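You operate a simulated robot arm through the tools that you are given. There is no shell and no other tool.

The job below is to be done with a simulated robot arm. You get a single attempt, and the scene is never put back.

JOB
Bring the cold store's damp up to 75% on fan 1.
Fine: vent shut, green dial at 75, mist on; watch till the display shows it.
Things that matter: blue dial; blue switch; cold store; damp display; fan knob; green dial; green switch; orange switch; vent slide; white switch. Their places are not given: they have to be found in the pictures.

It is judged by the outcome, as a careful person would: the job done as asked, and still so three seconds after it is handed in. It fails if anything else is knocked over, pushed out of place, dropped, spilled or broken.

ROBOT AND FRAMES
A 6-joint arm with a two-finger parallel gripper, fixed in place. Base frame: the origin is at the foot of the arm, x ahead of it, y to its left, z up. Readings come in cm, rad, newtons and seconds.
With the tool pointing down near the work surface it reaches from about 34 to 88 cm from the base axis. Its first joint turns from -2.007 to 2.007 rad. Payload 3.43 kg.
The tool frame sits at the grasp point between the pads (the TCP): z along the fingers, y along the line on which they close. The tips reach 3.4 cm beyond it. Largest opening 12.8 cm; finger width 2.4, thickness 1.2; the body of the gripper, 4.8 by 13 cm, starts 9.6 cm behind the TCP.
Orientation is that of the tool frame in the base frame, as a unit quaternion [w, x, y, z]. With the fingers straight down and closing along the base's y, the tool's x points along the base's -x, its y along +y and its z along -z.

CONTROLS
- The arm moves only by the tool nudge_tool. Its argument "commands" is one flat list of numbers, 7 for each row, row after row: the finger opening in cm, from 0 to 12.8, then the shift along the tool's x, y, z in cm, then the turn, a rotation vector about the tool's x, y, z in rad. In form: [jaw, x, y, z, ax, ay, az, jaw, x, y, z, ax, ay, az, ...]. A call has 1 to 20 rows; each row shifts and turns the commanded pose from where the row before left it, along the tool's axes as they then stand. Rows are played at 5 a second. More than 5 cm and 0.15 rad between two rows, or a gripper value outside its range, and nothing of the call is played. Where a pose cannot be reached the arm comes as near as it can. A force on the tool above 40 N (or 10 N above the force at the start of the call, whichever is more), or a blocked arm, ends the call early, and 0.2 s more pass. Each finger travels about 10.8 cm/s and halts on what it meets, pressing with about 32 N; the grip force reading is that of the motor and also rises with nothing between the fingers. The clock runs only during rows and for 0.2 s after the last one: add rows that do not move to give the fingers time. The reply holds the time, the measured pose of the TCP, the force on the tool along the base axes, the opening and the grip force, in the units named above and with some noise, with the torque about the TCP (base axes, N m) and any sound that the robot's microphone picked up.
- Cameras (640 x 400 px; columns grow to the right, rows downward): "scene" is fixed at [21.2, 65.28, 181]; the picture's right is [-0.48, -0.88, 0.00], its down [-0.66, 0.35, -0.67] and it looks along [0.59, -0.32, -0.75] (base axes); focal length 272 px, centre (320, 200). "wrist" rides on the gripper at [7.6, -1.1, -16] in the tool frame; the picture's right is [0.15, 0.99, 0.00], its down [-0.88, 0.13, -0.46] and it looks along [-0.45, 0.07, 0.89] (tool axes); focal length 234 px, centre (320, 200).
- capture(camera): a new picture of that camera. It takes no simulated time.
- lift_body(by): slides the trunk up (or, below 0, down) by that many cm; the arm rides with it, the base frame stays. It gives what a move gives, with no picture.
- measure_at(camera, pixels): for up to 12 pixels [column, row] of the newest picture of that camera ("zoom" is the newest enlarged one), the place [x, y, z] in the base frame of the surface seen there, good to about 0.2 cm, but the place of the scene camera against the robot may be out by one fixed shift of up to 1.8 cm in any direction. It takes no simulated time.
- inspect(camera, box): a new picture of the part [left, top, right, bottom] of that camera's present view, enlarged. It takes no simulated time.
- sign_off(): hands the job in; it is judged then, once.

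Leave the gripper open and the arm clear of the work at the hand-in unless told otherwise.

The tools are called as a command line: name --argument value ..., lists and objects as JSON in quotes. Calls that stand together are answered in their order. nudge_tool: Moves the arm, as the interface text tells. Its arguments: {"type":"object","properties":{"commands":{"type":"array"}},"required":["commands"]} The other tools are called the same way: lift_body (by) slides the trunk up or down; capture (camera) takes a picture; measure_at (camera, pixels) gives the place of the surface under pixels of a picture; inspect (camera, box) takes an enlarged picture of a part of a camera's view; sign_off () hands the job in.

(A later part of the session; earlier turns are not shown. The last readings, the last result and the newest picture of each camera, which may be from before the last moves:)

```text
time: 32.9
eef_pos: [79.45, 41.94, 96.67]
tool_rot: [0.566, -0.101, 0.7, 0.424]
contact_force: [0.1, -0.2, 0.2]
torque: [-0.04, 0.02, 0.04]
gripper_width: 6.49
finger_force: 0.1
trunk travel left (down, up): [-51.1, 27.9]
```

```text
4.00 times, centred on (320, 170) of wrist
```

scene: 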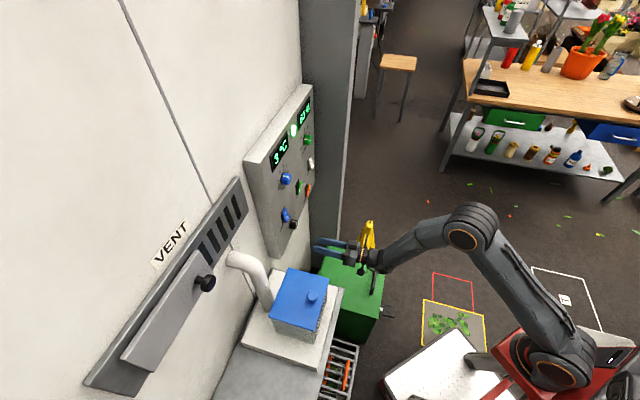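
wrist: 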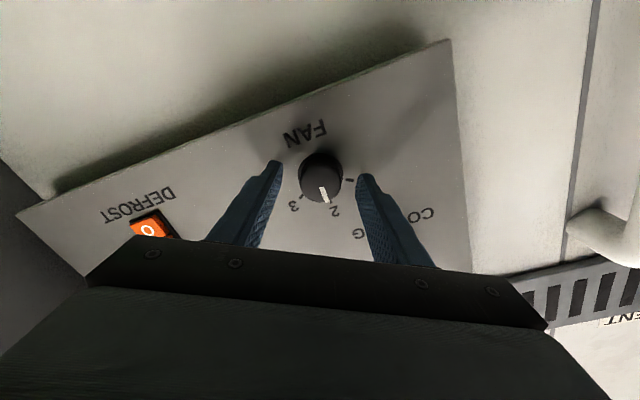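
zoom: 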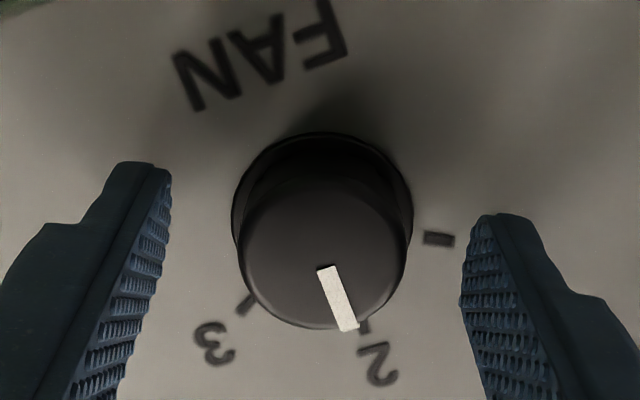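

The knob is about 0.1 cm toward +y of centre. I'll correct that, close, and turn anticlockwise 1.05 rad.

nudge_tool --commands '[5.0, 0, 0.12, 0, 0, 0, 0, 2.0, 0, 0, 0, 0, 0, 0, 2.0, 0, 0, 0, 0, 0, 0, 2.0, 0, 0, 0, 0, 0, 0]'

```text
time: 33.9
eef_pos: [79.4, 42.06, 96.53]
tool_rot: [0.566, -0.101, 0.7, 0.423]
contact_force: [2.6, -0.3, -1.0]
torque: [0.06, -0.08, -0.15]
gripper_width: 3.57
finger_force: 44.9
trunk travel left (down, up): [-51.1, 27.9]
```

The grip is good at 3.57 cm with little side force. Now I'll turn it.

nudge_tool --commands '[2.0, 0, 0, 0, 0, 0, -0.131, 2.0, 0, 0, 0, 0, 0, -0.131, 2.0, 0, 0, 0, 0, 0, -0.131, 2.0, 0, 0, 0, 0, 0, -0.131, 2.0, 0, 0, 0, 0, 0, -0.131, 2.0, 0, 0, 0, 0, 0, -0.131, 2.0, 0, 0, 0, 0, 0, -0.131, 2.0, 0, 0, 0, 0, 0, -0.14, 2.0, 0, 0, 0, 0, 0, 0]'

inspect --camera "wrist" --box '[260, 120, 380, 220]'

```text
time: 35.1
eef_pos: [79.64, 42.03, 96.6]
tool_rot: [0.665, -0.327, 0.633, 0.226]
contact_force: [-18.3, -1.3, 2.8]
torque: [0.11, -0.1, -0.69]
gripper_width: 3.53
finger_force: 45.4
out of reach, approached as far as the arm can: row 5, 6
trunk travel left (down, up): [-51.1, 27.9]
stopped in row 6: the force on the tool passed its limit at 53 N (the readings are from after the stop); the commanded pose is now the measured one
```

```text
4.00 times, centred on (320, 170) of wrist
```

zoom: 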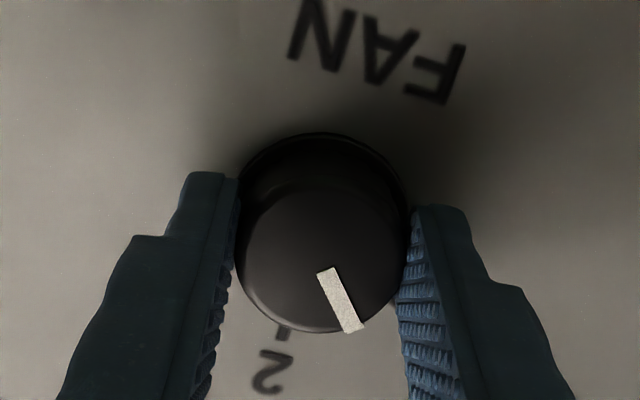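

It hit the limit again after about 0.66 rad. I'll release, turn the tool back by +0.7 rad, and grip again with more room.

nudge_tool --commands '[5.4, 0, 0, 0, 0, 0, 0, 5.4, 0, 0, -0.3, 0, 0, 0, 5.4, 0, 0, 0, 0, 0, 0.14, 5.4, 0, 0, 0, 0, 0, 0.14, 5.4, 0, 0, 0, 0, 0, 0.14, 5.4, 0, 0, 0, 0, 0, 0.14, 5.4, 0, 0, 0, 0, 0, 0.14, 5.4, 0, 0, 0, 0, 0, 0]'

inspect --camera "wrist" --box '[260, 120, 380, 220]'

```text
time: 36.9
eef_pos: [79.65, 41.6, 96.68]
tool_rot: [0.547, -0.088, 0.707, 0.439]
contact_force: [0.4, 0.2, 0.8]
torque: [-0.05, -0.04, 0.0]
gripper_width: 5.4
finger_force: 0.1
trunk travel left (down, up): [-51.1, 27.9]
```

```text
4.00 times, centred on (320, 170) of wrist
```

zoom: 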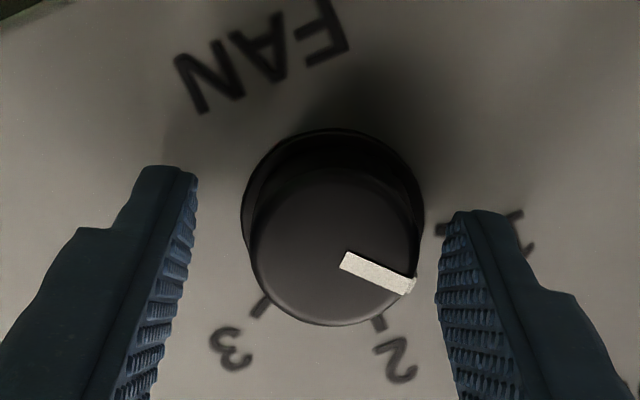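

The pointer is about 14° short of 1. I'll recentre (y +0.36, x +0.25), grip, and turn another 0.24 rad.

nudge_tool --commands '[5.4, 0.25, 0.36, 0, 0, 0, 0, 5.4, 0, 0, 0, 0, 0, 0, 2.0, 0, 0, 0, 0, 0, 0, 2.0, 0, 0, 0, 0, 0, 0, 2.0, 0, 0, 0, 0, 0, 0, 2.0, 0, 0, 0, 0, 0, -0.12, 2.0, 0, 0, 0, 0, 0, -0.12, 2.0, 0, 0, 0, 0, 0, 0]'

nudge_tool --commands '[5.4, 0, 0, 0, 0, 0, 0, 5.4, 0, 0, 0, 0, 0, 0]'

inspect --camera "wrist" --box '[260, 120, 380, 220]'

```text
time: 38.7
eef_pos: [79.5, 41.93, 96.46]
tool_rot: [0.595, -0.173, 0.692, 0.37]
contact_force: [6.4, -1.7, -4.9]
torque: [-0.57, 0.58, -0.61]
gripper_width: 3.56
finger_force: 45.3
trunk travel left (down, up): [-51.1, 27.9]
```

```text
time: 39.3
eef_pos: [79.38, 42.15, 96.64]
tool_rot: [0.596, -0.175, 0.691, 0.371]
contact_force: [0.4, 0.3, -0.5]
torque: [0.01, -0.01, -0.01]
gripper_width: 5.42
finger_force: 0.0
trunk travel left (down, up): [-51.1, 27.9]
```

```text
4.00 times, centred on (320, 170) of wrist
```

zoom: 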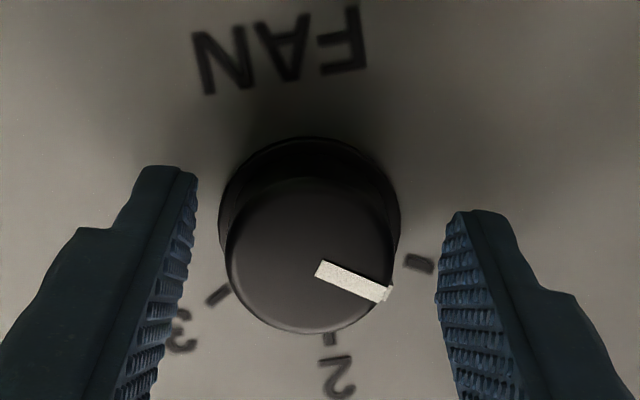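

The pointer is in line with the 1 tick. I'll back off 13 cm and move in front of the mist switch (lateral −35.5, height about 109) with the fingers still a bit open, so I can look.

nudge_tool --commands '[5.4, 0, 0, -4, 0, 0, 0, 5.4, 0, 0, -4, 0, 0, 0, 5.4, 0, 0, -5, 0, 0, 0, 5.4, 0, 0, -3, 0, 0, 0, 5.4, 0, 0, 0, 0, 0, 0]'

capture --camera "wrist"

inspect --camera "wrist" --box '[260, 60, 380, 160]'

```text
time: 40.5
eef_pos: [68.16, 30.44, 96.88]
tool_rot: [0.596, -0.173, 0.691, 0.37]
contact_force: [0.4, -0.2, 0.0]
torque: [0.0, -0.04, 0.02]
gripper_width: 5.37
finger_force: 0.0
trunk travel left (down, up): [-51.1, 27.9]
```

```text
taken
```

wrist: 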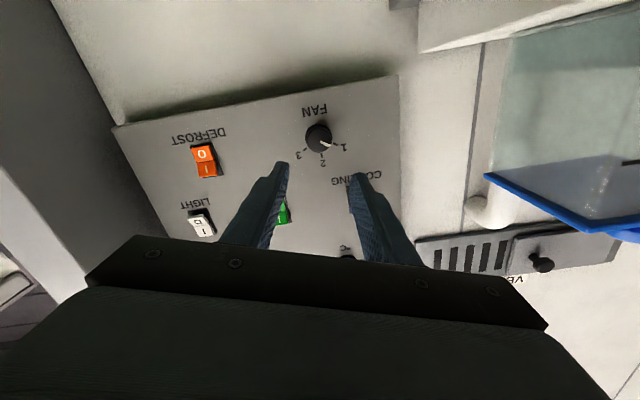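

```text
4.00 times, centred on (320, 110) of wrist
```

zoom: 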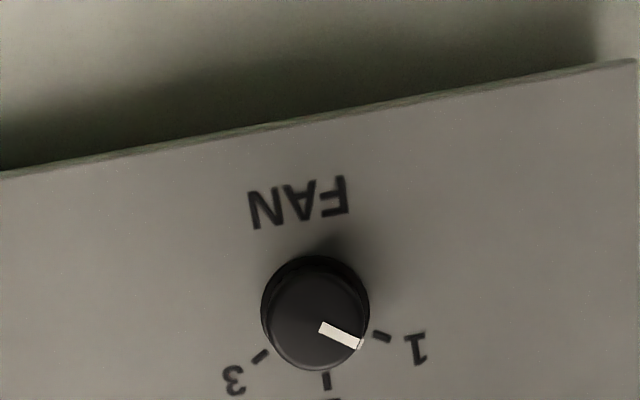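

The fan is at 1. Now I'll move in front of the mist switch, square the tool and back off slightly so the view includes it.

nudge_tool --commands '[5.4, -3.57, -1.165, -1, 0, 0, 0, 5.4, -3.57, -1.165, -1, 0, 0, 0, 5.4, -3.57, -1.165, -1, 0, 0, 0, 5.4, -3.57, -1.165, -1, 0, 0, 0, 5.4, 0, 0, 0, 0, 0, -0.1, 5.4, 0, 0, 0, 0, 0, -0.1, 5.4, 0, 0, 0, 0, 0, -0.11, 5.4, 0, 0, 0, 0.0155, -0.015, 0, 5.4, 0, 0, 0, 0, 0, 0]'

capture --camera "wrist"

inspect --camera "wrist" --box '[260, 80, 380, 180]'

```text
time: 42.5
eef_pos: [71.9, 21.73, 108.99]
tool_rot: [0.653, -0.27, 0.654, 0.271]
contact_force: [0.7, -0.3, 0.2]
torque: [-0.01, -0.01, 0.04]
gripper_width: 5.4
finger_force: 0.1
trunk travel left (down, up): [-51.1, 27.9]
```

```text
taken
```

wrist: 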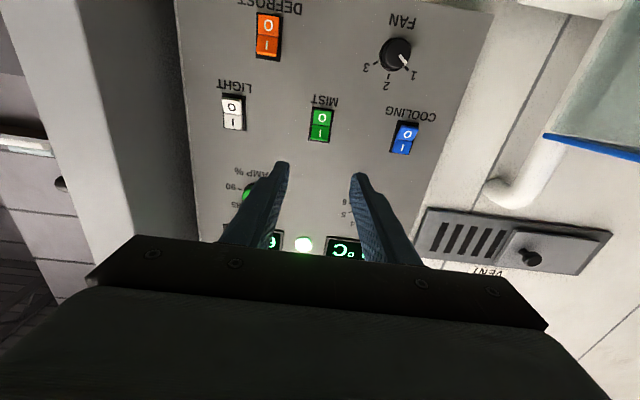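

```text
4.00 times, centred on (320, 130) of wrist
```

zoom: 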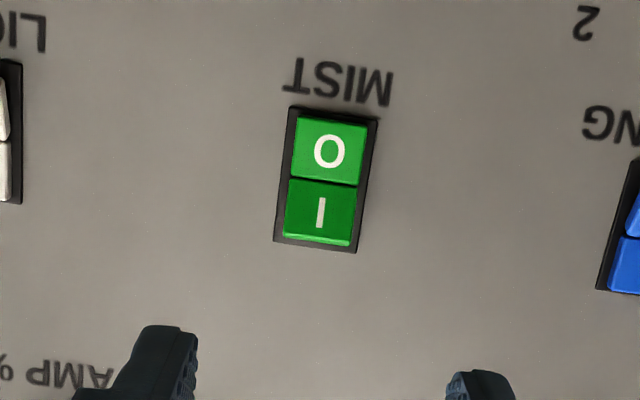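

Mist still shows O pressed in. I'll keep the order given and shut the vent before turning the mist on. I'll measure the switch and the vent parts from here.

measure_at --camera "zoom" --pixels '[[320, 212], [287, 212], [355, 212], [318, 238], [322, 185], [328, 150], [308, 122]]'

measure_at --camera "wrist" --pixels '[[530, 257], [512, 250], [425, 225], [440, 240], [500, 245], [520, 268], [600, 240], [575, 268], [612, 238], [456, 241], [425, 258]]'

inspect --camera "wrist" --box '[410, 190, 630, 290]'

```text
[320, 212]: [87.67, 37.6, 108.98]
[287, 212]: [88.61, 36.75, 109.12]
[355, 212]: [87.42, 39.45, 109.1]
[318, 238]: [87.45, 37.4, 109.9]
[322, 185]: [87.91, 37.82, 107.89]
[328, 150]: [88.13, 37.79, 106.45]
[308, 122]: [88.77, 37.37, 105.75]
```

```text
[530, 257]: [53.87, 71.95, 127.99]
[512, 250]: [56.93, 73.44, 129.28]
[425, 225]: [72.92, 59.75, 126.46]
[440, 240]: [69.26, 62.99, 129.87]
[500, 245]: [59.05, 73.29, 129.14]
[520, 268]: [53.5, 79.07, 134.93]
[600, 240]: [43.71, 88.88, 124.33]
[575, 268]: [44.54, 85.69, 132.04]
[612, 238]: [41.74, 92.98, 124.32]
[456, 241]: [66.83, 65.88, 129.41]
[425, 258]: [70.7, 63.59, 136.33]
```

```text
2.91 times, centred on (520, 240) of wrist
```

zoom: 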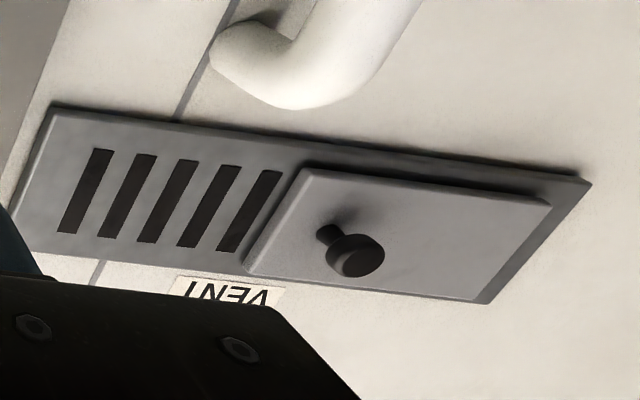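

The vent knob is at about lateral 12.8, depth 89, height 128. The slots run from about −6 to 9, so the slide must go right about 16 cm. I'll rise 19 cm first so I pass above the mister.

nudge_tool --commands '[5.4, -4.8, 0, 0, 0, 0, 0, 5.4, -4.8, 0, 0, 0, 0, 0, 5.4, -4.8, 0, 0, 0, 0, 0, 5.4, -4.8, 0, 1, 0, 0, 0, 5.4, 0, 4, 2, 0, 0, 0, 5.4, 0, 4, 2, 0, 0, 0, 5.4, 0, 4, 2, 0, 0, 0, 5.4, 0, 4, 2, 0, 0, 0, 5.4, 0, 0, 0, 0, 0, 0]'

capture --camera "wrist"

capture --camera "scene"

```text
time: 44.5
eef_pos: [66.69, 39.47, 128.31]
tool_rot: [0.652, -0.27, 0.654, 0.271]
contact_force: [0.3, 0.3, -0.8]
torque: [-0.02, -0.01, 0.02]
gripper_width: 5.41
finger_force: 0.1
trunk travel left (down, up): [-51.1, 27.9]
```

```text
taken
```

wrist: 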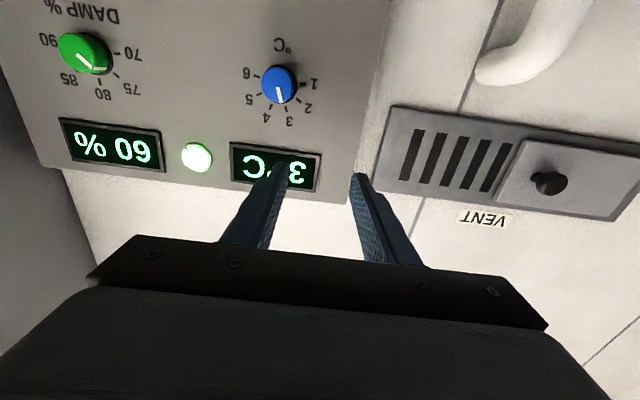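

```text
taken
```

scene: 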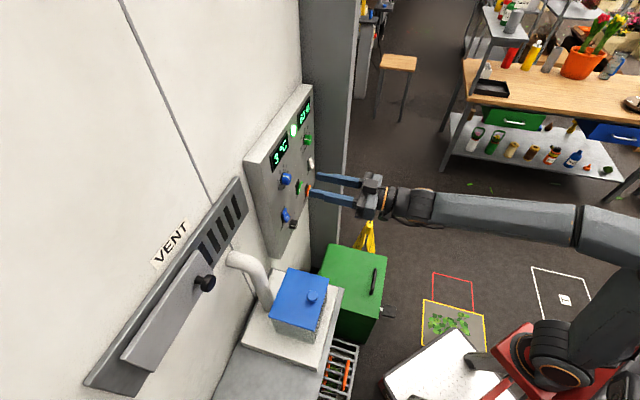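

All clear so far. I'll measure the vent from here, then carry on to the left.

measure_at --camera "wrist" --pixels '[[550, 184], [540, 184], [560, 184], [550, 175], [550, 192], [520, 170], [600, 170], [600, 205], [500, 165], [410, 155], [390, 150], [500, 40]]'

nudge_tool --commands '[7.0, 0, 4, 0, 0, 0, 0, 7.0, 0, 4, 0, 0, 0, 0, 7.0, 0, 4, 0, 0, 0, 0, 7.0, 0, 4, 0, 0, 0, 0, 7.0, 0, 4, 0, 0, 0, 0, 7.0, 0, 0, 0, 0, 0, 0]'

capture --camera "wrist"

capture --camera "scene"

```text
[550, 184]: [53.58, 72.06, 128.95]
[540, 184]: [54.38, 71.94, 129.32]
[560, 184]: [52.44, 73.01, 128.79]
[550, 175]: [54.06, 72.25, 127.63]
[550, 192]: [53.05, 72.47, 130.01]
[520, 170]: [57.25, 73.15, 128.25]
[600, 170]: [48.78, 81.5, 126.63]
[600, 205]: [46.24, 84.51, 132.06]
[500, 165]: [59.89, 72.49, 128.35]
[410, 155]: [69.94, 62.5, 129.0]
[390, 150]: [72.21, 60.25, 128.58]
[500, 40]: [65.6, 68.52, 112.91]
```

```text
time: 45.9
eef_pos: [59.02, 46.93, 128.23]
tool_rot: [0.647, -0.281, 0.652, 0.28]
contact_force: [0.2, 0.5, -0.2]
torque: [-0.01, 0.01, 0.01]
gripper_width: 7.01
finger_force: 0.0
out of reach, approached as far as the arm can: row 3, 4, 5
trunk travel left (down, up): [-51.1, 27.9]
```

```text
taken
```

wrist: 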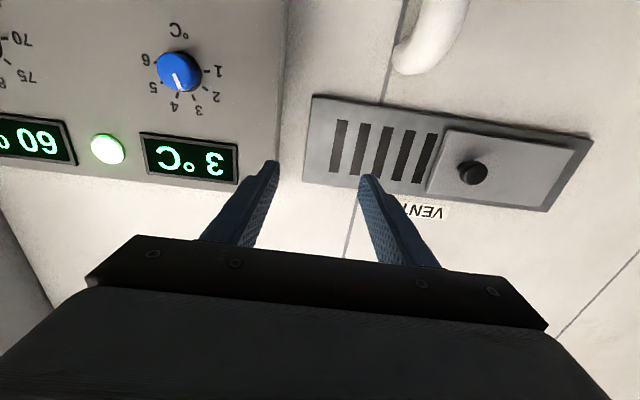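

```text
taken
```

scene: 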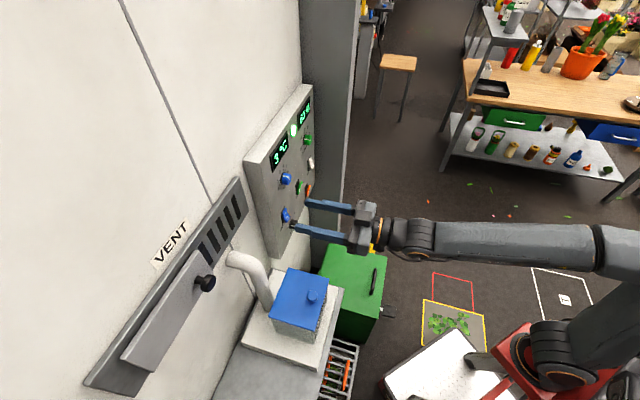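

The arm stuck at lateral −8.5, the same wrist limit as before. Rolling the tool the positive way frees it, so I'll roll +1.4 rad. The fingers will then close vertically, which also suits the vent knob.

nudge_tool --commands '[7.0, 0, 0, 0, 0, 0, 0.14, 7.0, 0, 0, 0, 0, 0, 0.14, 7.0, 0, 0, 0, 0, 0, 0.14, 7.0, 0, 0, 0, 0, 0, 0.14, 7.0, 0, 0, 0, 0, 0, 0.14, 7.0, 0, 0, 0, 0, 0, 0.14, 7.0, 0, 0, 0, 0, 0, 0.14, 7.0, 0, 0, 0, 0, 0, 0.14, 7.0, 0, 0, 0, 0, 0, 0.14, 7.0, 0, 0, 0, 0, 0, 0.14, 7.0, 0, 0, 0, 0, 0, 0.14, 7.0, 0, 0, 0, 0, 0, 0]'

capture --camera "wrist"

capture --camera "scene"

```text
time: 48.5
eef_pos: [59.74, 45.91, 128.46]
tool_rot: [0.276, 0.259, 0.659, 0.65]
contact_force: [0.3, 0.0, 0.5]
torque: [-0.01, 0.0, 0.0]
gripper_width: 7.01
finger_force: 0.1
out of reach, approached as far as the arm can: row 1
trunk travel left (down, up): [-51.1, 27.9]
```

```text
taken
```

wrist: 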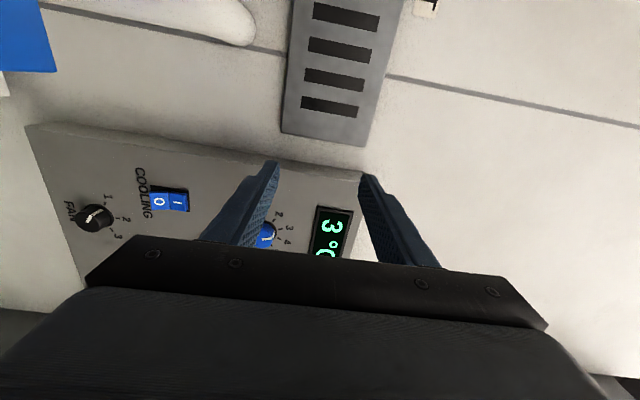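

```text
taken
```

scene: 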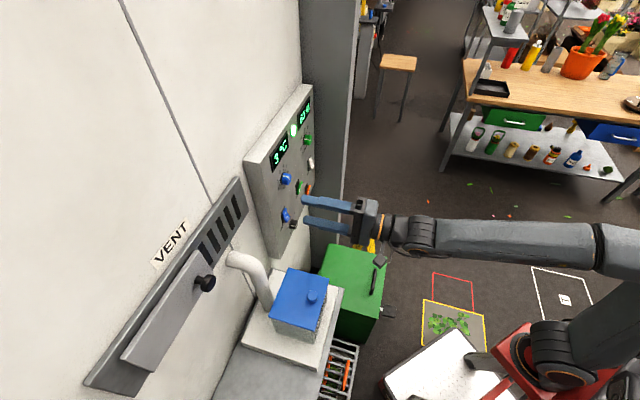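

The roll is done. I'll move left about 22.5 cm, along the tool's x now, to face the vent knob.

nudge_tool --commands '[7.0, 4.5, 0, 0, 0, 0, 0, 7.0, 4.5, 0, 0, 0, 0, 0, 7.0, 4.5, 0, 0, 0, 0, 0, 7.0, 4.5, 0, 0, 0, 0, 0, 7.0, 4.5, 0, 0, 0, 0, 0, 7.0, 0, 0, 0, 0, 0, 0]'

capture --camera "wrist"

capture --camera "scene"

```text
time: 49.9
eef_pos: [56.78, 48.67, 133.33]
tool_rot: [0.263, 0.248, 0.667, 0.651]
contact_force: [-0.5, 0.2, -0.1]
torque: [-0.01, 0.01, 0.03]
gripper_width: 6.99
finger_force: 0.0
out of reach, approached as far as the arm can: row 1, 2, 3, 4, 5
trunk travel left (down, up): [-51.1, 27.9]
```

```text
taken
```

wrist: 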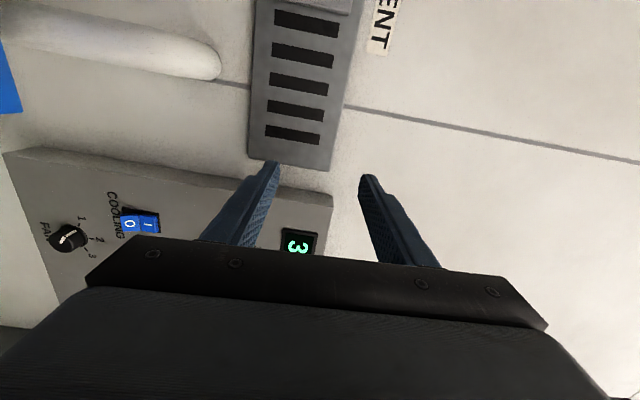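

```text
taken
```

scene: 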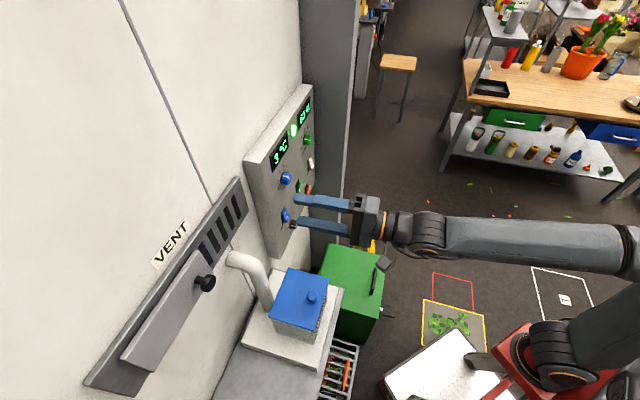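

It's still blocked: the reply says out of reach and the arm drifted up to z 133. The wrist is probably too near the base at this depth, so I'll go 7 cm closer to the wall, where there's free space, and try left again in small steps.

nudge_tool --commands '[7.0, 0, 0, 3.5, 0, 0, 0, 7.0, 0, 0, 3.5, 0, 0, 0, 7.0, 3, 0, 0, 0, 0, 0, 7.0, 3, 0, 0, 0, 0, 0, 7.0, 0, 0, 0, 0, 0, 0]'

capture --camera "scene"

inspect --camera "scene" --box '[280, 140, 640, 400]'

```text
time: 51.1
eef_pos: [62.24, 53.38, 135.14]
tool_rot: [0.269, 0.252, 0.665, 0.65]
contact_force: [-0.1, -1.1, -1.0]
torque: [-0.02, -0.01, 0.02]
gripper_width: 7.02
finger_force: 0.2
out of reach, approached as far as the arm can: row 1, 2, 3, 4
trunk travel left (down, up): [-51.1, 27.9]
```

```text
taken
```

scene: 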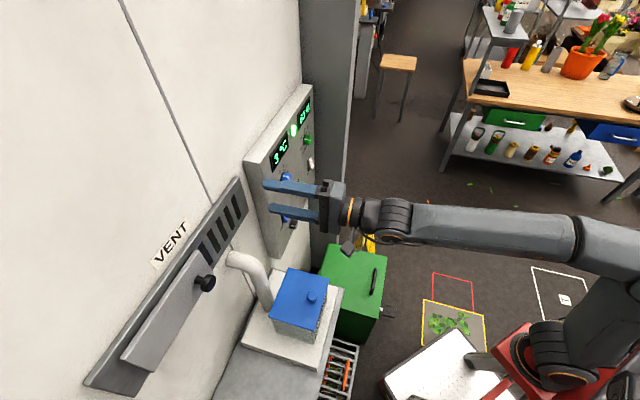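

```text
1.54 times, centred on (460, 270) of scene
```

zoom: 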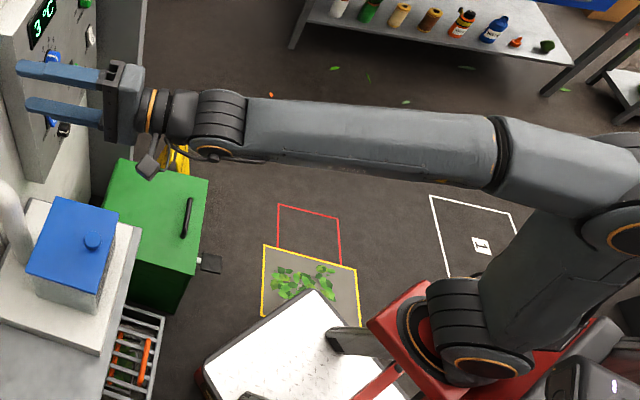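

I'd like to understand the arm's posture, so I'll measure points on the shoulder, elbow and wrist.

measure_at --camera "scene" --pixels '[[395, 213], [370, 213], [350, 210], [330, 205], [440, 222], [550, 235], [600, 245], [630, 285], [600, 300], [545, 350], [515, 345], [560, 380]]'

```text
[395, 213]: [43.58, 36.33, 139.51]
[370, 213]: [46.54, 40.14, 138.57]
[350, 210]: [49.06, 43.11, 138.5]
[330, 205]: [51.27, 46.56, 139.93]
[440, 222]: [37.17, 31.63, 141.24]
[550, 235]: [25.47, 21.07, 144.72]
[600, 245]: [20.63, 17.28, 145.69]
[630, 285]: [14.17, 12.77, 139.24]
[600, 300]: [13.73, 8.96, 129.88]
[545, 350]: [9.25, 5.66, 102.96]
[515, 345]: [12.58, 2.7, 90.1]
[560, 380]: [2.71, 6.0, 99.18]
```

The posture explains it. The forearm and tool are nearly in line, so the wrist joints wind up to their limits. Tilting the fingers downward will cure that, and I can still straddle the vent knob from above. First I'll unwind: back off, go right, and undo the roll.

nudge_tool --commands '[7.0, 0, 0, -3, 0, 0, 0, 7.0, 0, 0, -3, 0, 0, 0, 7.0, -4, 0, 0, 0, 0, 0, 7.0, -4, 0, 0, 0, 0, 0, 7.0, -4, 0, 0, 0, 0, 0, 7.0, -4, 0, 0, 0, 0, 0, 7.0, 0, 0, 0, 0, 0, -0.14, 7.0, 0, 0, 0, 0, 0, -0.14, 7.0, 0, 0, 0, 0, 0, -0.14, 7.0, 0, 0, 0, 0, 0, -0.14, 7.0, 0, 0, 0, 0, 0, -0.14, 7.0, 0, 0, 0, 0, 0, -0.14, 7.0, 0, 0, 0, 0, 0, -0.14, 7.0, 0, 0, 0, 0, 0, -0.14, 7.0, 0, 0, 0, 0, 0, -0.14, 7.0, 0, 0, 0, 0, 0, -0.14, 7.0, 0, 0, 0, 0, 0, -0.14, 7.0, 0, 0, 0, 0, 0, 0]'

```text
time: 54.9
eef_pos: [70.02, 36.88, 135.81]
tool_rot: [0.653, -0.27, 0.653, 0.271]
contact_force: [0.7, 0.8, -0.5]
torque: [0.04, 0.01, 0.02]
gripper_width: 7.02
finger_force: 0.2
out of reach, approached as far as the arm can: row 1
trunk travel left (down, up): [-51.1, 27.9]
```

The tool is squared up again. Next I'll tilt the fingers down by 0.6 rad, then raise the trunk 17 cm.

nudge_tool --commands '[7.0, 0, 0, 0, 0, 0.12, 0, 7.0, 0, 0, 0, 0, 0.12, 0, 7.0, 0, 0, 0, 0, 0.12, 0, 7.0, 0, 0, 0, 0, 0.12, 0, 7.0, 0, 0, 0, 0, 0.12, 0, 7.0, 0, 0, 0, 0, 0, 0]'

lift_body --by 17

capture --camera "wrist"

capture --camera "scene"

```text
time: 56.3
eef_pos: [70.24, 36.94, 135.82]
tool_rot: [0.43, -0.339, 0.818, 0.178]
contact_force: [-0.5, 0.2, -0.5]
torque: [-0.02, -0.04, -0.01]
gripper_width: 7.0
finger_force: 0.1
trunk travel left (down, up): [-51.1, 27.9]
```

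```text
time: 58.2
eef_pos: [70.12, 36.98, 152.96]
tool_rot: [0.43, -0.339, 0.817, 0.179]
contact_force: [0.1, -0.4, 0.6]
torque: [0.0, -0.02, -0.02]
gripper_width: 6.98
finger_force: 0.0
trunk travel left (down, up): [-68.1, 10.9]
```

```text
taken
```

wrist: 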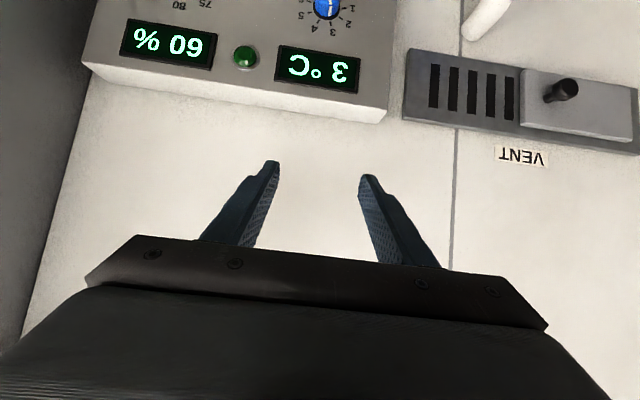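

```text
taken
```

scene: 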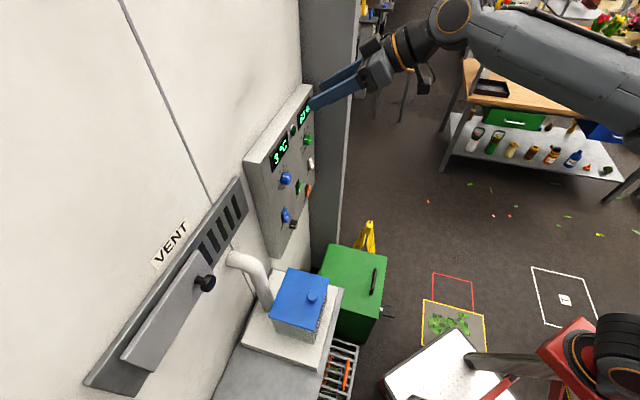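

The green lamp has gone out. It's probably the cooling running indicator, since the temperature still reads 3 °C. Now I'll move left 36 cm at this height.

nudge_tool --commands '[7.0, 0, 4.5, 0, 0, 0, 0, 7.0, 0, 4.5, 0, 0, 0, 0, 7.0, 0, 4.5, 0, 0, 0, 0, 7.0, 0, 4.5, 0, 0, 0, 0, 7.0, 0, 4.5, 0, 0, 0, 0, 7.0, 0, 4.5, 0, 0, 0, 0, 7.0, 0, 4.5, 0, 0, 0, 0, 7.0, 0, 4.5, 0, 0, 0, 0, 7.0, 0, 0, 0, 0, 0, 0]'

capture --camera "wrist"

capture --camera "scene"

```text
time: 60.2
eef_pos: [44.69, 62.39, 152.97]
tool_rot: [0.43, -0.339, 0.817, 0.179]
contact_force: [0.1, 0.6, -0.1]
torque: [0.0, -0.02, 0.01]
gripper_width: 6.98
finger_force: 0.0
trunk travel left (down, up): [-68.1, 10.9]
```

```text
taken
```

wrist: 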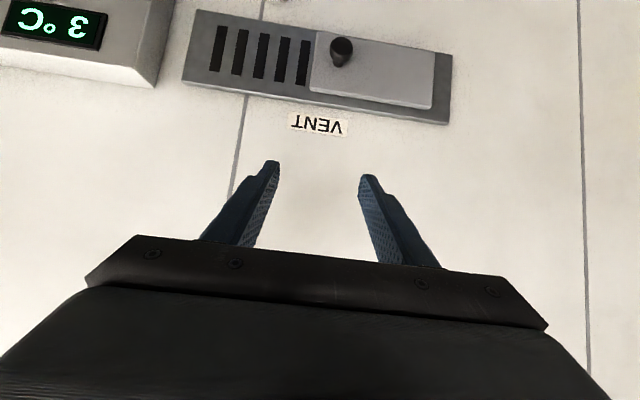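

```text
taken
```

scene: 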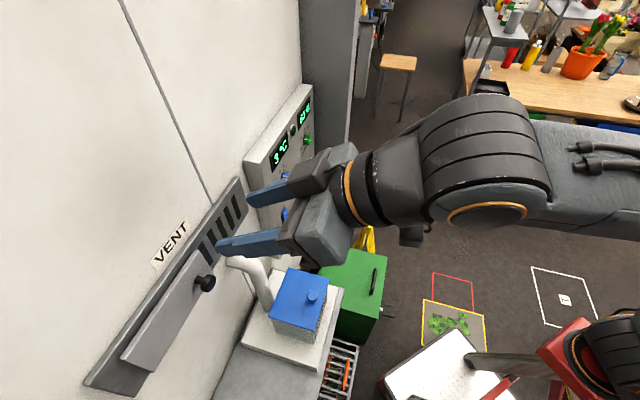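

The tilt works: I'm now left of the slots with no complaint from the arm. I'll measure the vent knob, at about (341,50), again from here.

measure_at --camera "wrist" --pixels '[[341, 46], [334, 46], [350, 46], [341, 55], [338, 66], [318, 60], [312, 90], [432, 80], [215, 50], [303, 65], [188, 60], [445, 100]]'

inspect --camera "wrist" --box '[180, 0, 460, 140]'

```text
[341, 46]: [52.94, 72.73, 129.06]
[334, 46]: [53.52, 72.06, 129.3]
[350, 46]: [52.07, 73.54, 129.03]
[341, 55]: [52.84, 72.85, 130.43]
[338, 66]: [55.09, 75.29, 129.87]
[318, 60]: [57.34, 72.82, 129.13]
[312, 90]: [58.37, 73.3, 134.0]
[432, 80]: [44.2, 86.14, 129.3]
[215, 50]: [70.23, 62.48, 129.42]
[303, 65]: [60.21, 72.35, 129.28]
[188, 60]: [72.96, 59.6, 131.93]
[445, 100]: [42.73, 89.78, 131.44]
```

```text
2.29 times, centred on (320, 70) of wrist
```

zoom: 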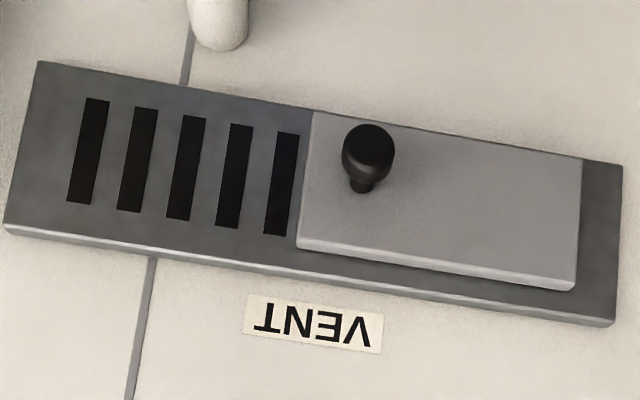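

The knob head's centre is at lateral 14.0, depth 88.8–90, height 129. The slide's right edge is at 10.6 and the slots end near −6.5, so about 17.5 cm of travel is needed. I'll line up and approach along the tilted fingers, stopping about 6 cm short.

nudge_tool --commands '[7.0, 3, 0.75, 2, 0, 0, 0, 7.0, 3, 0.75, 2, 0, 0, 0, 7.0, 3, 0, 3, 0, 0, 0, 7.0, 3, 0, 3, 0, 0, 0, 7.0, 0, 0, 3.5, 0, 0, 0, 7.0, 0, 0, 3.5, 0, 0, 0, 7.0, 0, 0, 0, 0, 0, 0]'

capture --camera "wrist"

capture --camera "scene"

```text
time: 61.8
eef_pos: [48.59, 68.88, 133.39]
tool_rot: [0.43, -0.339, 0.817, 0.179]
contact_force: [0.6, 0.0, 0.5]
torque: [0.03, -0.01, 0.03]
gripper_width: 7.01
finger_force: 0.1
trunk travel left (down, up): [-68.1, 10.9]
```

```text
taken
```

wrist: 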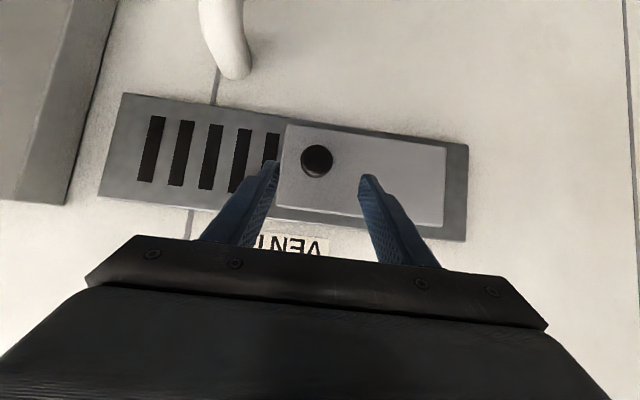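

```text
taken
```

scene: 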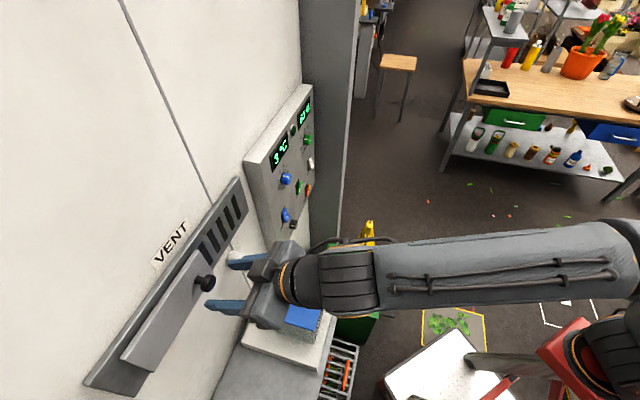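

The knob is centred between the fingers. I'll advance 6 cm along the tool.

nudge_tool --commands '[7.0, 0, 0, 3, 0, 0, 0, 7.0, 0, 0, 2.9, 0, 0, 0, 7.0, 0, 0, 0, 0, 0, 0]'

capture --camera "wrist"

capture --camera "scene"

```text
time: 62.6
eef_pos: [52.35, 72.25, 130.16]
tool_rot: [0.431, -0.34, 0.816, 0.18]
contact_force: [1.4, -1.1, -0.1]
torque: [0.01, 0.0, 0.03]
gripper_width: 6.99
finger_force: 0.0
trunk travel left (down, up): [-68.1, 10.9]
```

```text
taken
```

wrist: 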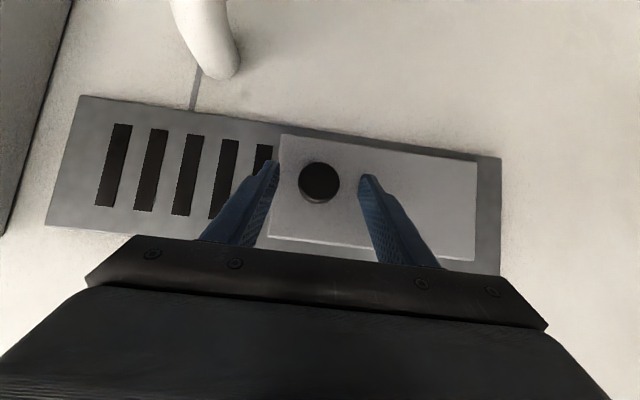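

```text
taken
```

scene: 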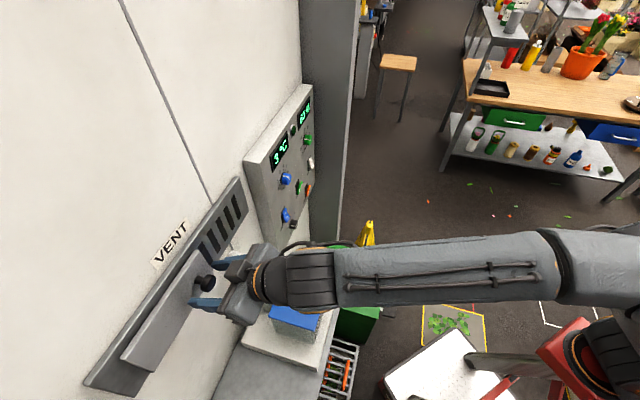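

The fingers flank the knob. I'll narrow the opening to 4 cm so it stays loosely around the head, then push right 3 cm as a test.

nudge_tool --commands '[4.0, 0, 0, 0, 0, 0, 0, 4.0, 0, 0, 0, 0, 0, 0, 4.0, 0, -1, 0, 0, 0, 0, 4.0, 0, -1, 0, 0, 0, 0, 4.0, 0, -1, 0, 0, 0, 0, 4.0, 0, 0, 0, 0, 0, 0]'

capture --camera "wrist"

```text
time: 64.0
eef_pos: [54.31, 70.09, 130.04]
tool_rot: [0.43, -0.339, 0.817, 0.18]
contact_force: [0.3, -1.0, 0.2]
torque: [-0.03, 0.0, 0.02]
gripper_width: 3.98
finger_force: 0.0
trunk travel left (down, up): [-68.1, 10.9]
```

```text
taken
```

wrist: 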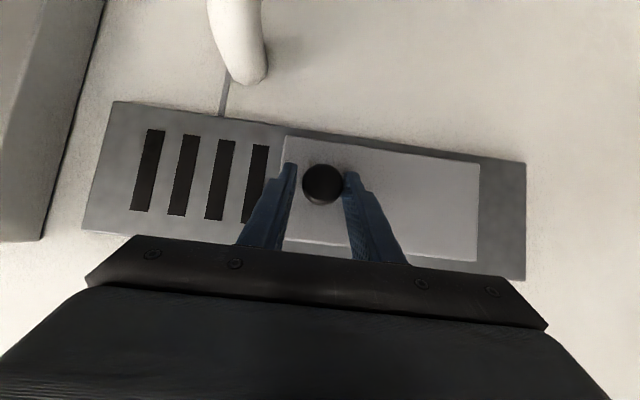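

The slide moves freely. I'll push another 12 cm to the right.

nudge_tool --commands '[4.0, 0, -1.5, 0, 0, 0, 0, 4.0, 0, -1.5, 0, 0, 0, 0, 4.0, 0, -1.5, 0, 0, 0, 0, 4.0, 0, -1.5, 0, 0, 0, 0, 4.0, 0, -1.5, 0, 0, 0, 0, 4.0, 0, -1.5, 0, 0, 0, 0, 4.0, 0, -1.5, 0, 0, 0, 0, 4.0, 0, -1.5, 0, 0, 0, 0, 4.0, 0, 0, 0, 0, 0, 0]'

capture --camera "wrist"

inspect --camera "scene" --box '[70, 150, 370, 390]'

```text
time: 66.0
eef_pos: [62.76, 61.31, 130.05]
tool_rot: [0.431, -0.338, 0.817, 0.179]
contact_force: [1.1, -1.6, 0.1]
torque: [-0.04, 0.0, -0.07]
gripper_width: 4.11
finger_force: 0.5
trunk travel left (down, up): [-68.1, 10.9]
```

```text
taken
```

wrist: 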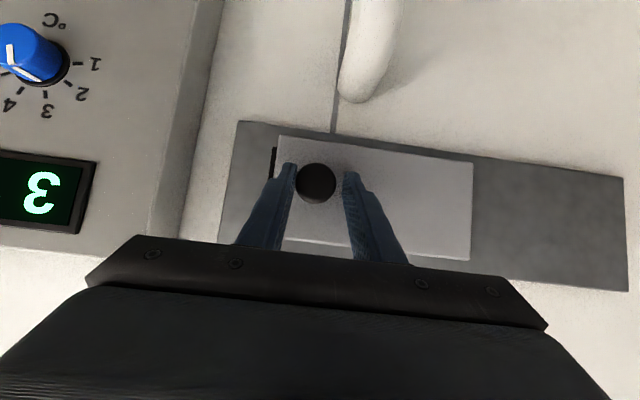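

```text
1.67 times, centred on (220, 270) of scene
```

zoom: 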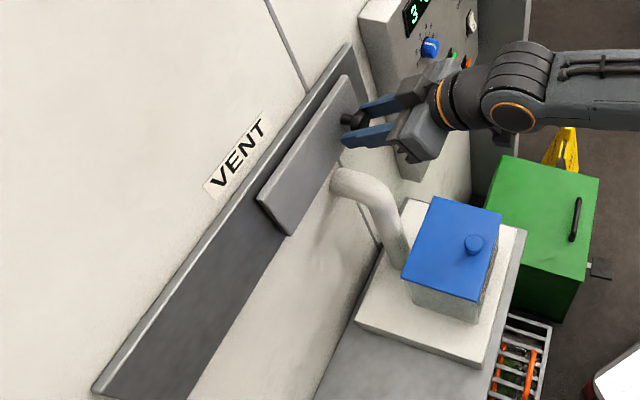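

One slot's edge still shows. I'll keep pushing in small steps until it meets the end stop.

nudge_tool --commands '[4.0, 0, -0.8, 0, 0, 0, 0, 4.0, 0, -0.8, 0, 0, 0, 0, 4.0, 0, -0.7, 0, 0, 0, 0, 4.0, 0, 0, 0, 0, 0, 0]'

capture --camera "wrist"

inspect --camera "wrist" --box '[200, 100, 400, 260]'

```text
time: 67.0
eef_pos: [64.26, 59.81, 130.05]
tool_rot: [0.431, -0.338, 0.818, 0.178]
contact_force: [-0.3, 0.3, 0.3]
torque: [0.01, -0.03, 0.05]
gripper_width: 3.98
finger_force: 0.0
trunk travel left (down, up): [-68.1, 10.9]
```

```text
taken
```

wrist: 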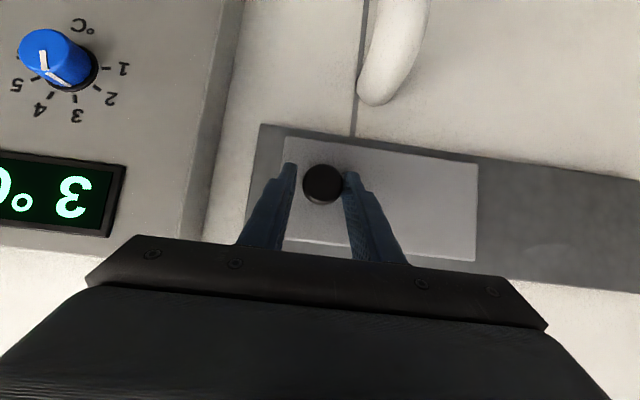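

```text
2.50 times, centred on (300, 180) of wrist
```

zoom: 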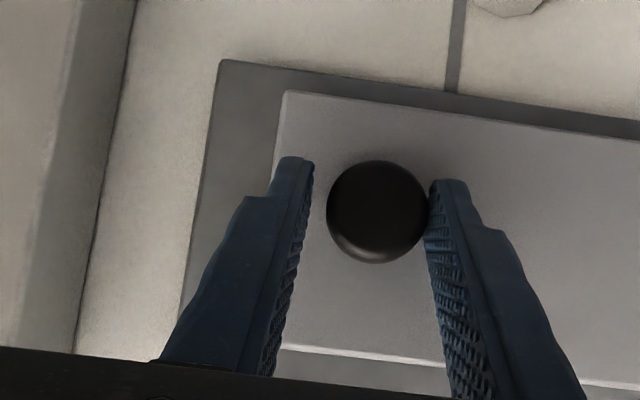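

All the slots look covered. I'll push gently another 1 cm to feel for the end stop.

nudge_tool --commands '[4.0, 0, -0.4, 0, 0, 0, 0, 4.0, 0, -0.3, 0, 0, 0, 0, 4.0, 0, -0.3, 0, 0, 0, 0, 4.0, 0, 0, 0, 0, 0, 0]'

capture --camera "wrist"

measure_at --camera "wrist" --pixels '[[287, 145], [263, 140], [470, 200], [322, 183]]'

```text
time: 68.0
eef_pos: [65.12, 59.03, 130.12]
tool_rot: [0.431, -0.339, 0.817, 0.179]
contact_force: [0.0, 0.4, 0.5]
torque: [0.03, 0.0, 0.0]
gripper_width: 4.01
finger_force: 0.3
trunk travel left (down, up): [-68.1, 10.9]
```

```text
taken
```

wrist: 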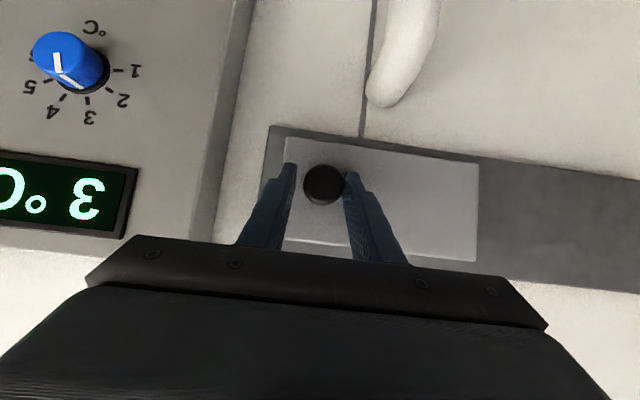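

```text
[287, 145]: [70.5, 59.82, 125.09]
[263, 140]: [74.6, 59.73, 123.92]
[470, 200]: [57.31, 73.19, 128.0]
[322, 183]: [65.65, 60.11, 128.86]
```

The slide's edges now overlap the slots by about 2 cm on both sides. I'll nudge 0.4 cm more to see whether there's a stop here.

nudge_tool --commands '[4.0, 0, -0.2, 0, 0, 0, 0, 4.0, 0, -0.2, 0, 0, 0, 0, 4.0, 0, 0, 0, 0, 0, 0]'

inspect --camera "wrist" --box '[230, 110, 510, 270]'

```text
time: 68.8
eef_pos: [65.28, 58.93, 130.07]
tool_rot: [0.43, -0.34, 0.817, 0.18]
contact_force: [-5.7, 2.1, -0.4]
torque: [0.06, 0.06, 0.15]
gripper_width: 4.33
finger_force: 2.5
trunk travel left (down, up): [-68.1, 10.9]
```

```text
2.29 times, centred on (370, 190) of wrist
```

zoom: 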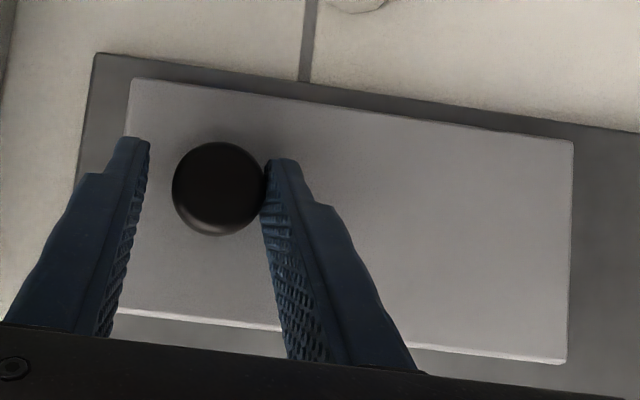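

There is a stop: the finger was pushed back slightly (4.33 cm, 6 N). The vent is fully shut. I'll open, retreat along the fingers, and go right toward the mist switch.

nudge_tool --commands '[7.0, 0, 0.4, 0, 0, 0, 0, 7.0, 0, 0, 0, 0, 0, 0, 7.0, 0, 0, -4, 0, 0, 0, 7.0, 0, 0, -4, 0, 0, 0, 7.0, 0, 0, -4, 0, 0, 0, 7.0, 0, -4.4, 0, 0, 0, 0, 7.0, 0, -4.4, 0, 0, 0, 0, 7.0, 0, -4.4, 0, 0, 0, 0, 7.0, 0, -4.4, 0, 0, 0, 0, 7.0, 0, -4.4, 0, 0, 0, 0, 7.0, 0, -4.4, 0, 0, 0, 0, 7.0, 0, -4.4, 0, 0, 0, 0, 7.0, 0, 0, 0, 0, 0, 0]'

inspect --camera "scene" --box '[70, 150, 370, 390]'

capture --camera "wrist"

```text
time: 71.6
eef_pos: [80.02, 30.59, 137.16]
tool_rot: [0.43, -0.339, 0.817, 0.179]
contact_force: [0.4, -0.3, -0.7]
torque: [-0.02, -0.01, -0.04]
gripper_width: 6.98
finger_force: 0.0
trunk travel left (down, up): [-68.1, 10.9]
```

```text
1.67 times, centred on (220, 270) of scene
```

zoom: 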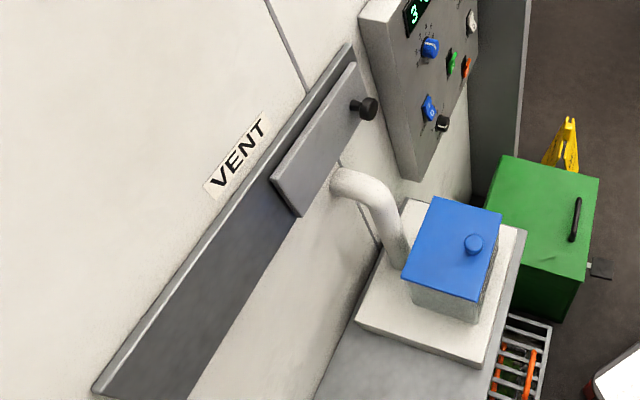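

```text
taken
```

wrist: 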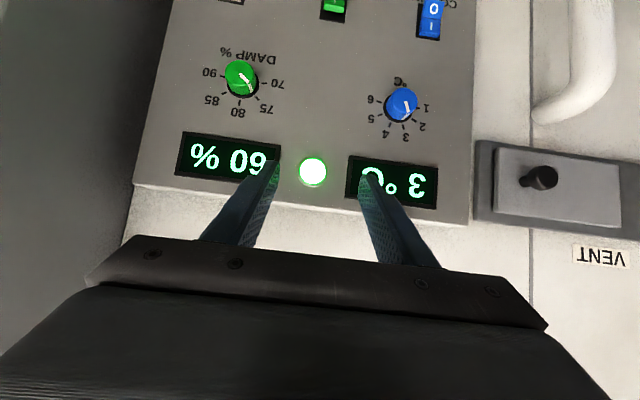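

The vent is shut. Now I'll level the fingers and back off 8 cm, then lower the trunk 14 cm to face the mist switch.

nudge_tool --commands '[7.0, 0, 0, -4, 0, -0.12, 0, 7.0, 0, 0, -4, 0, -0.12, 0, 7.0, 0, 0, 0, 0, -0.12, 0, 7.0, 0, 0, 0, 0, -0.12, 0, 4.0, 0, 0, 0, 0, -0.12, 0, 1.0, 0, 0, 0, 0, 0, 0, 0, 0, 0, 0, 0, 0, 0]'

lift_body --by -14

capture --camera "wrist"

```text
time: 73.2
eef_pos: [75.03, 25.54, 141.04]
tool_rot: [0.653, -0.27, 0.653, 0.271]
contact_force: [0.5, 0.4, -0.6]
torque: [0.01, -0.04, 0.01]
gripper_width: 0.0
finger_force: 32.0
trunk travel left (down, up): [-68.1, 10.9]
```

```text
time: 74.9
eef_pos: [75.05, 25.5, 127.07]
tool_rot: [0.652, -0.272, 0.653, 0.272]
contact_force: [-0.2, 0.1, -0.3]
torque: [-0.02, -0.02, -0.01]
gripper_width: 0.0
finger_force: 32.0
trunk travel left (down, up): [-54.1, 24.9]
```

```text
taken
```

wrist: 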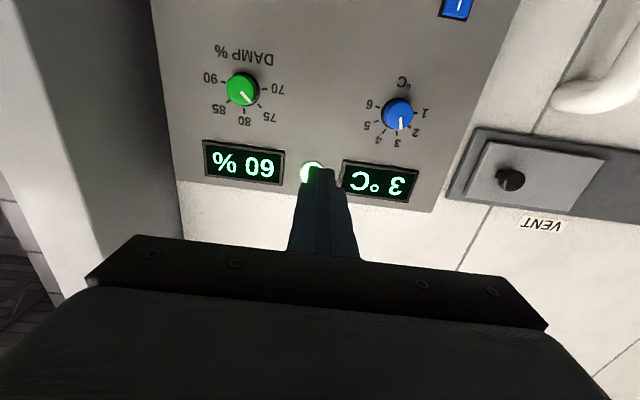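

Fingers are closed. The "I" half of the mist switch is at lateral −35.4, height about 109.3, with its face at depth about 88.3. I'll go down 17.8 cm and advance to within 3 cm.

nudge_tool --commands '[0, 4.5, -0.36, 0, 0, 0, 0, 0, 4.5, 0, 0, 0, 0, 0, 0, 4.5, 0, 0, 0, 0, 0, 0, 4.3, 0, 0, 0, 0, 0, 0, 0, 0, 3.5, 0, 0, 0, 0, 0, 0, 3.5, 0, 0, 0, 0, 0, 0, 3.5, 0, 0, 0, 0, 0, 0, 0, 0, 0, 0]'

capture --camera "wrist"

inspect --camera "wrist" --box '[250, 90, 390, 210]'

```text
time: 76.7
eef_pos: [82.66, 32.91, 109.1]
tool_rot: [0.653, -0.271, 0.653, 0.271]
contact_force: [-0.5, 0.1, -0.1]
torque: [0.0, -0.02, -0.03]
gripper_width: 0.0
finger_force: 32.1
trunk travel left (down, up): [-54.1, 24.9]
```

```text
taken
```

wrist: 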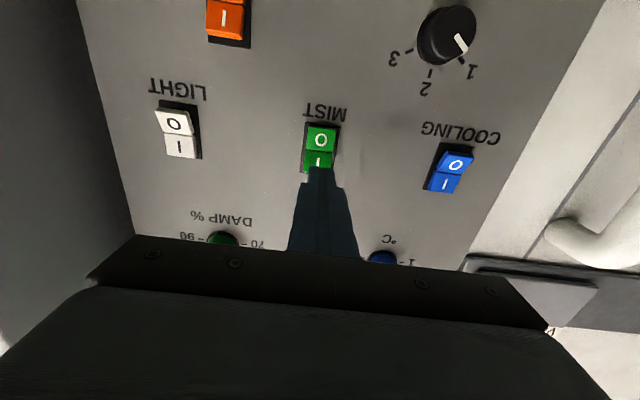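

```text
3.33 times, centred on (320, 150) of wrist
```

zoom: 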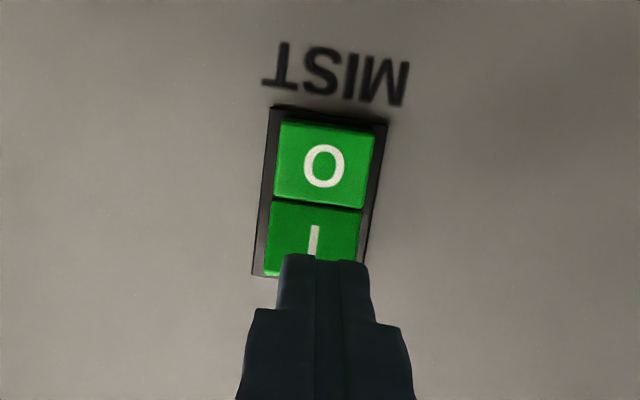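

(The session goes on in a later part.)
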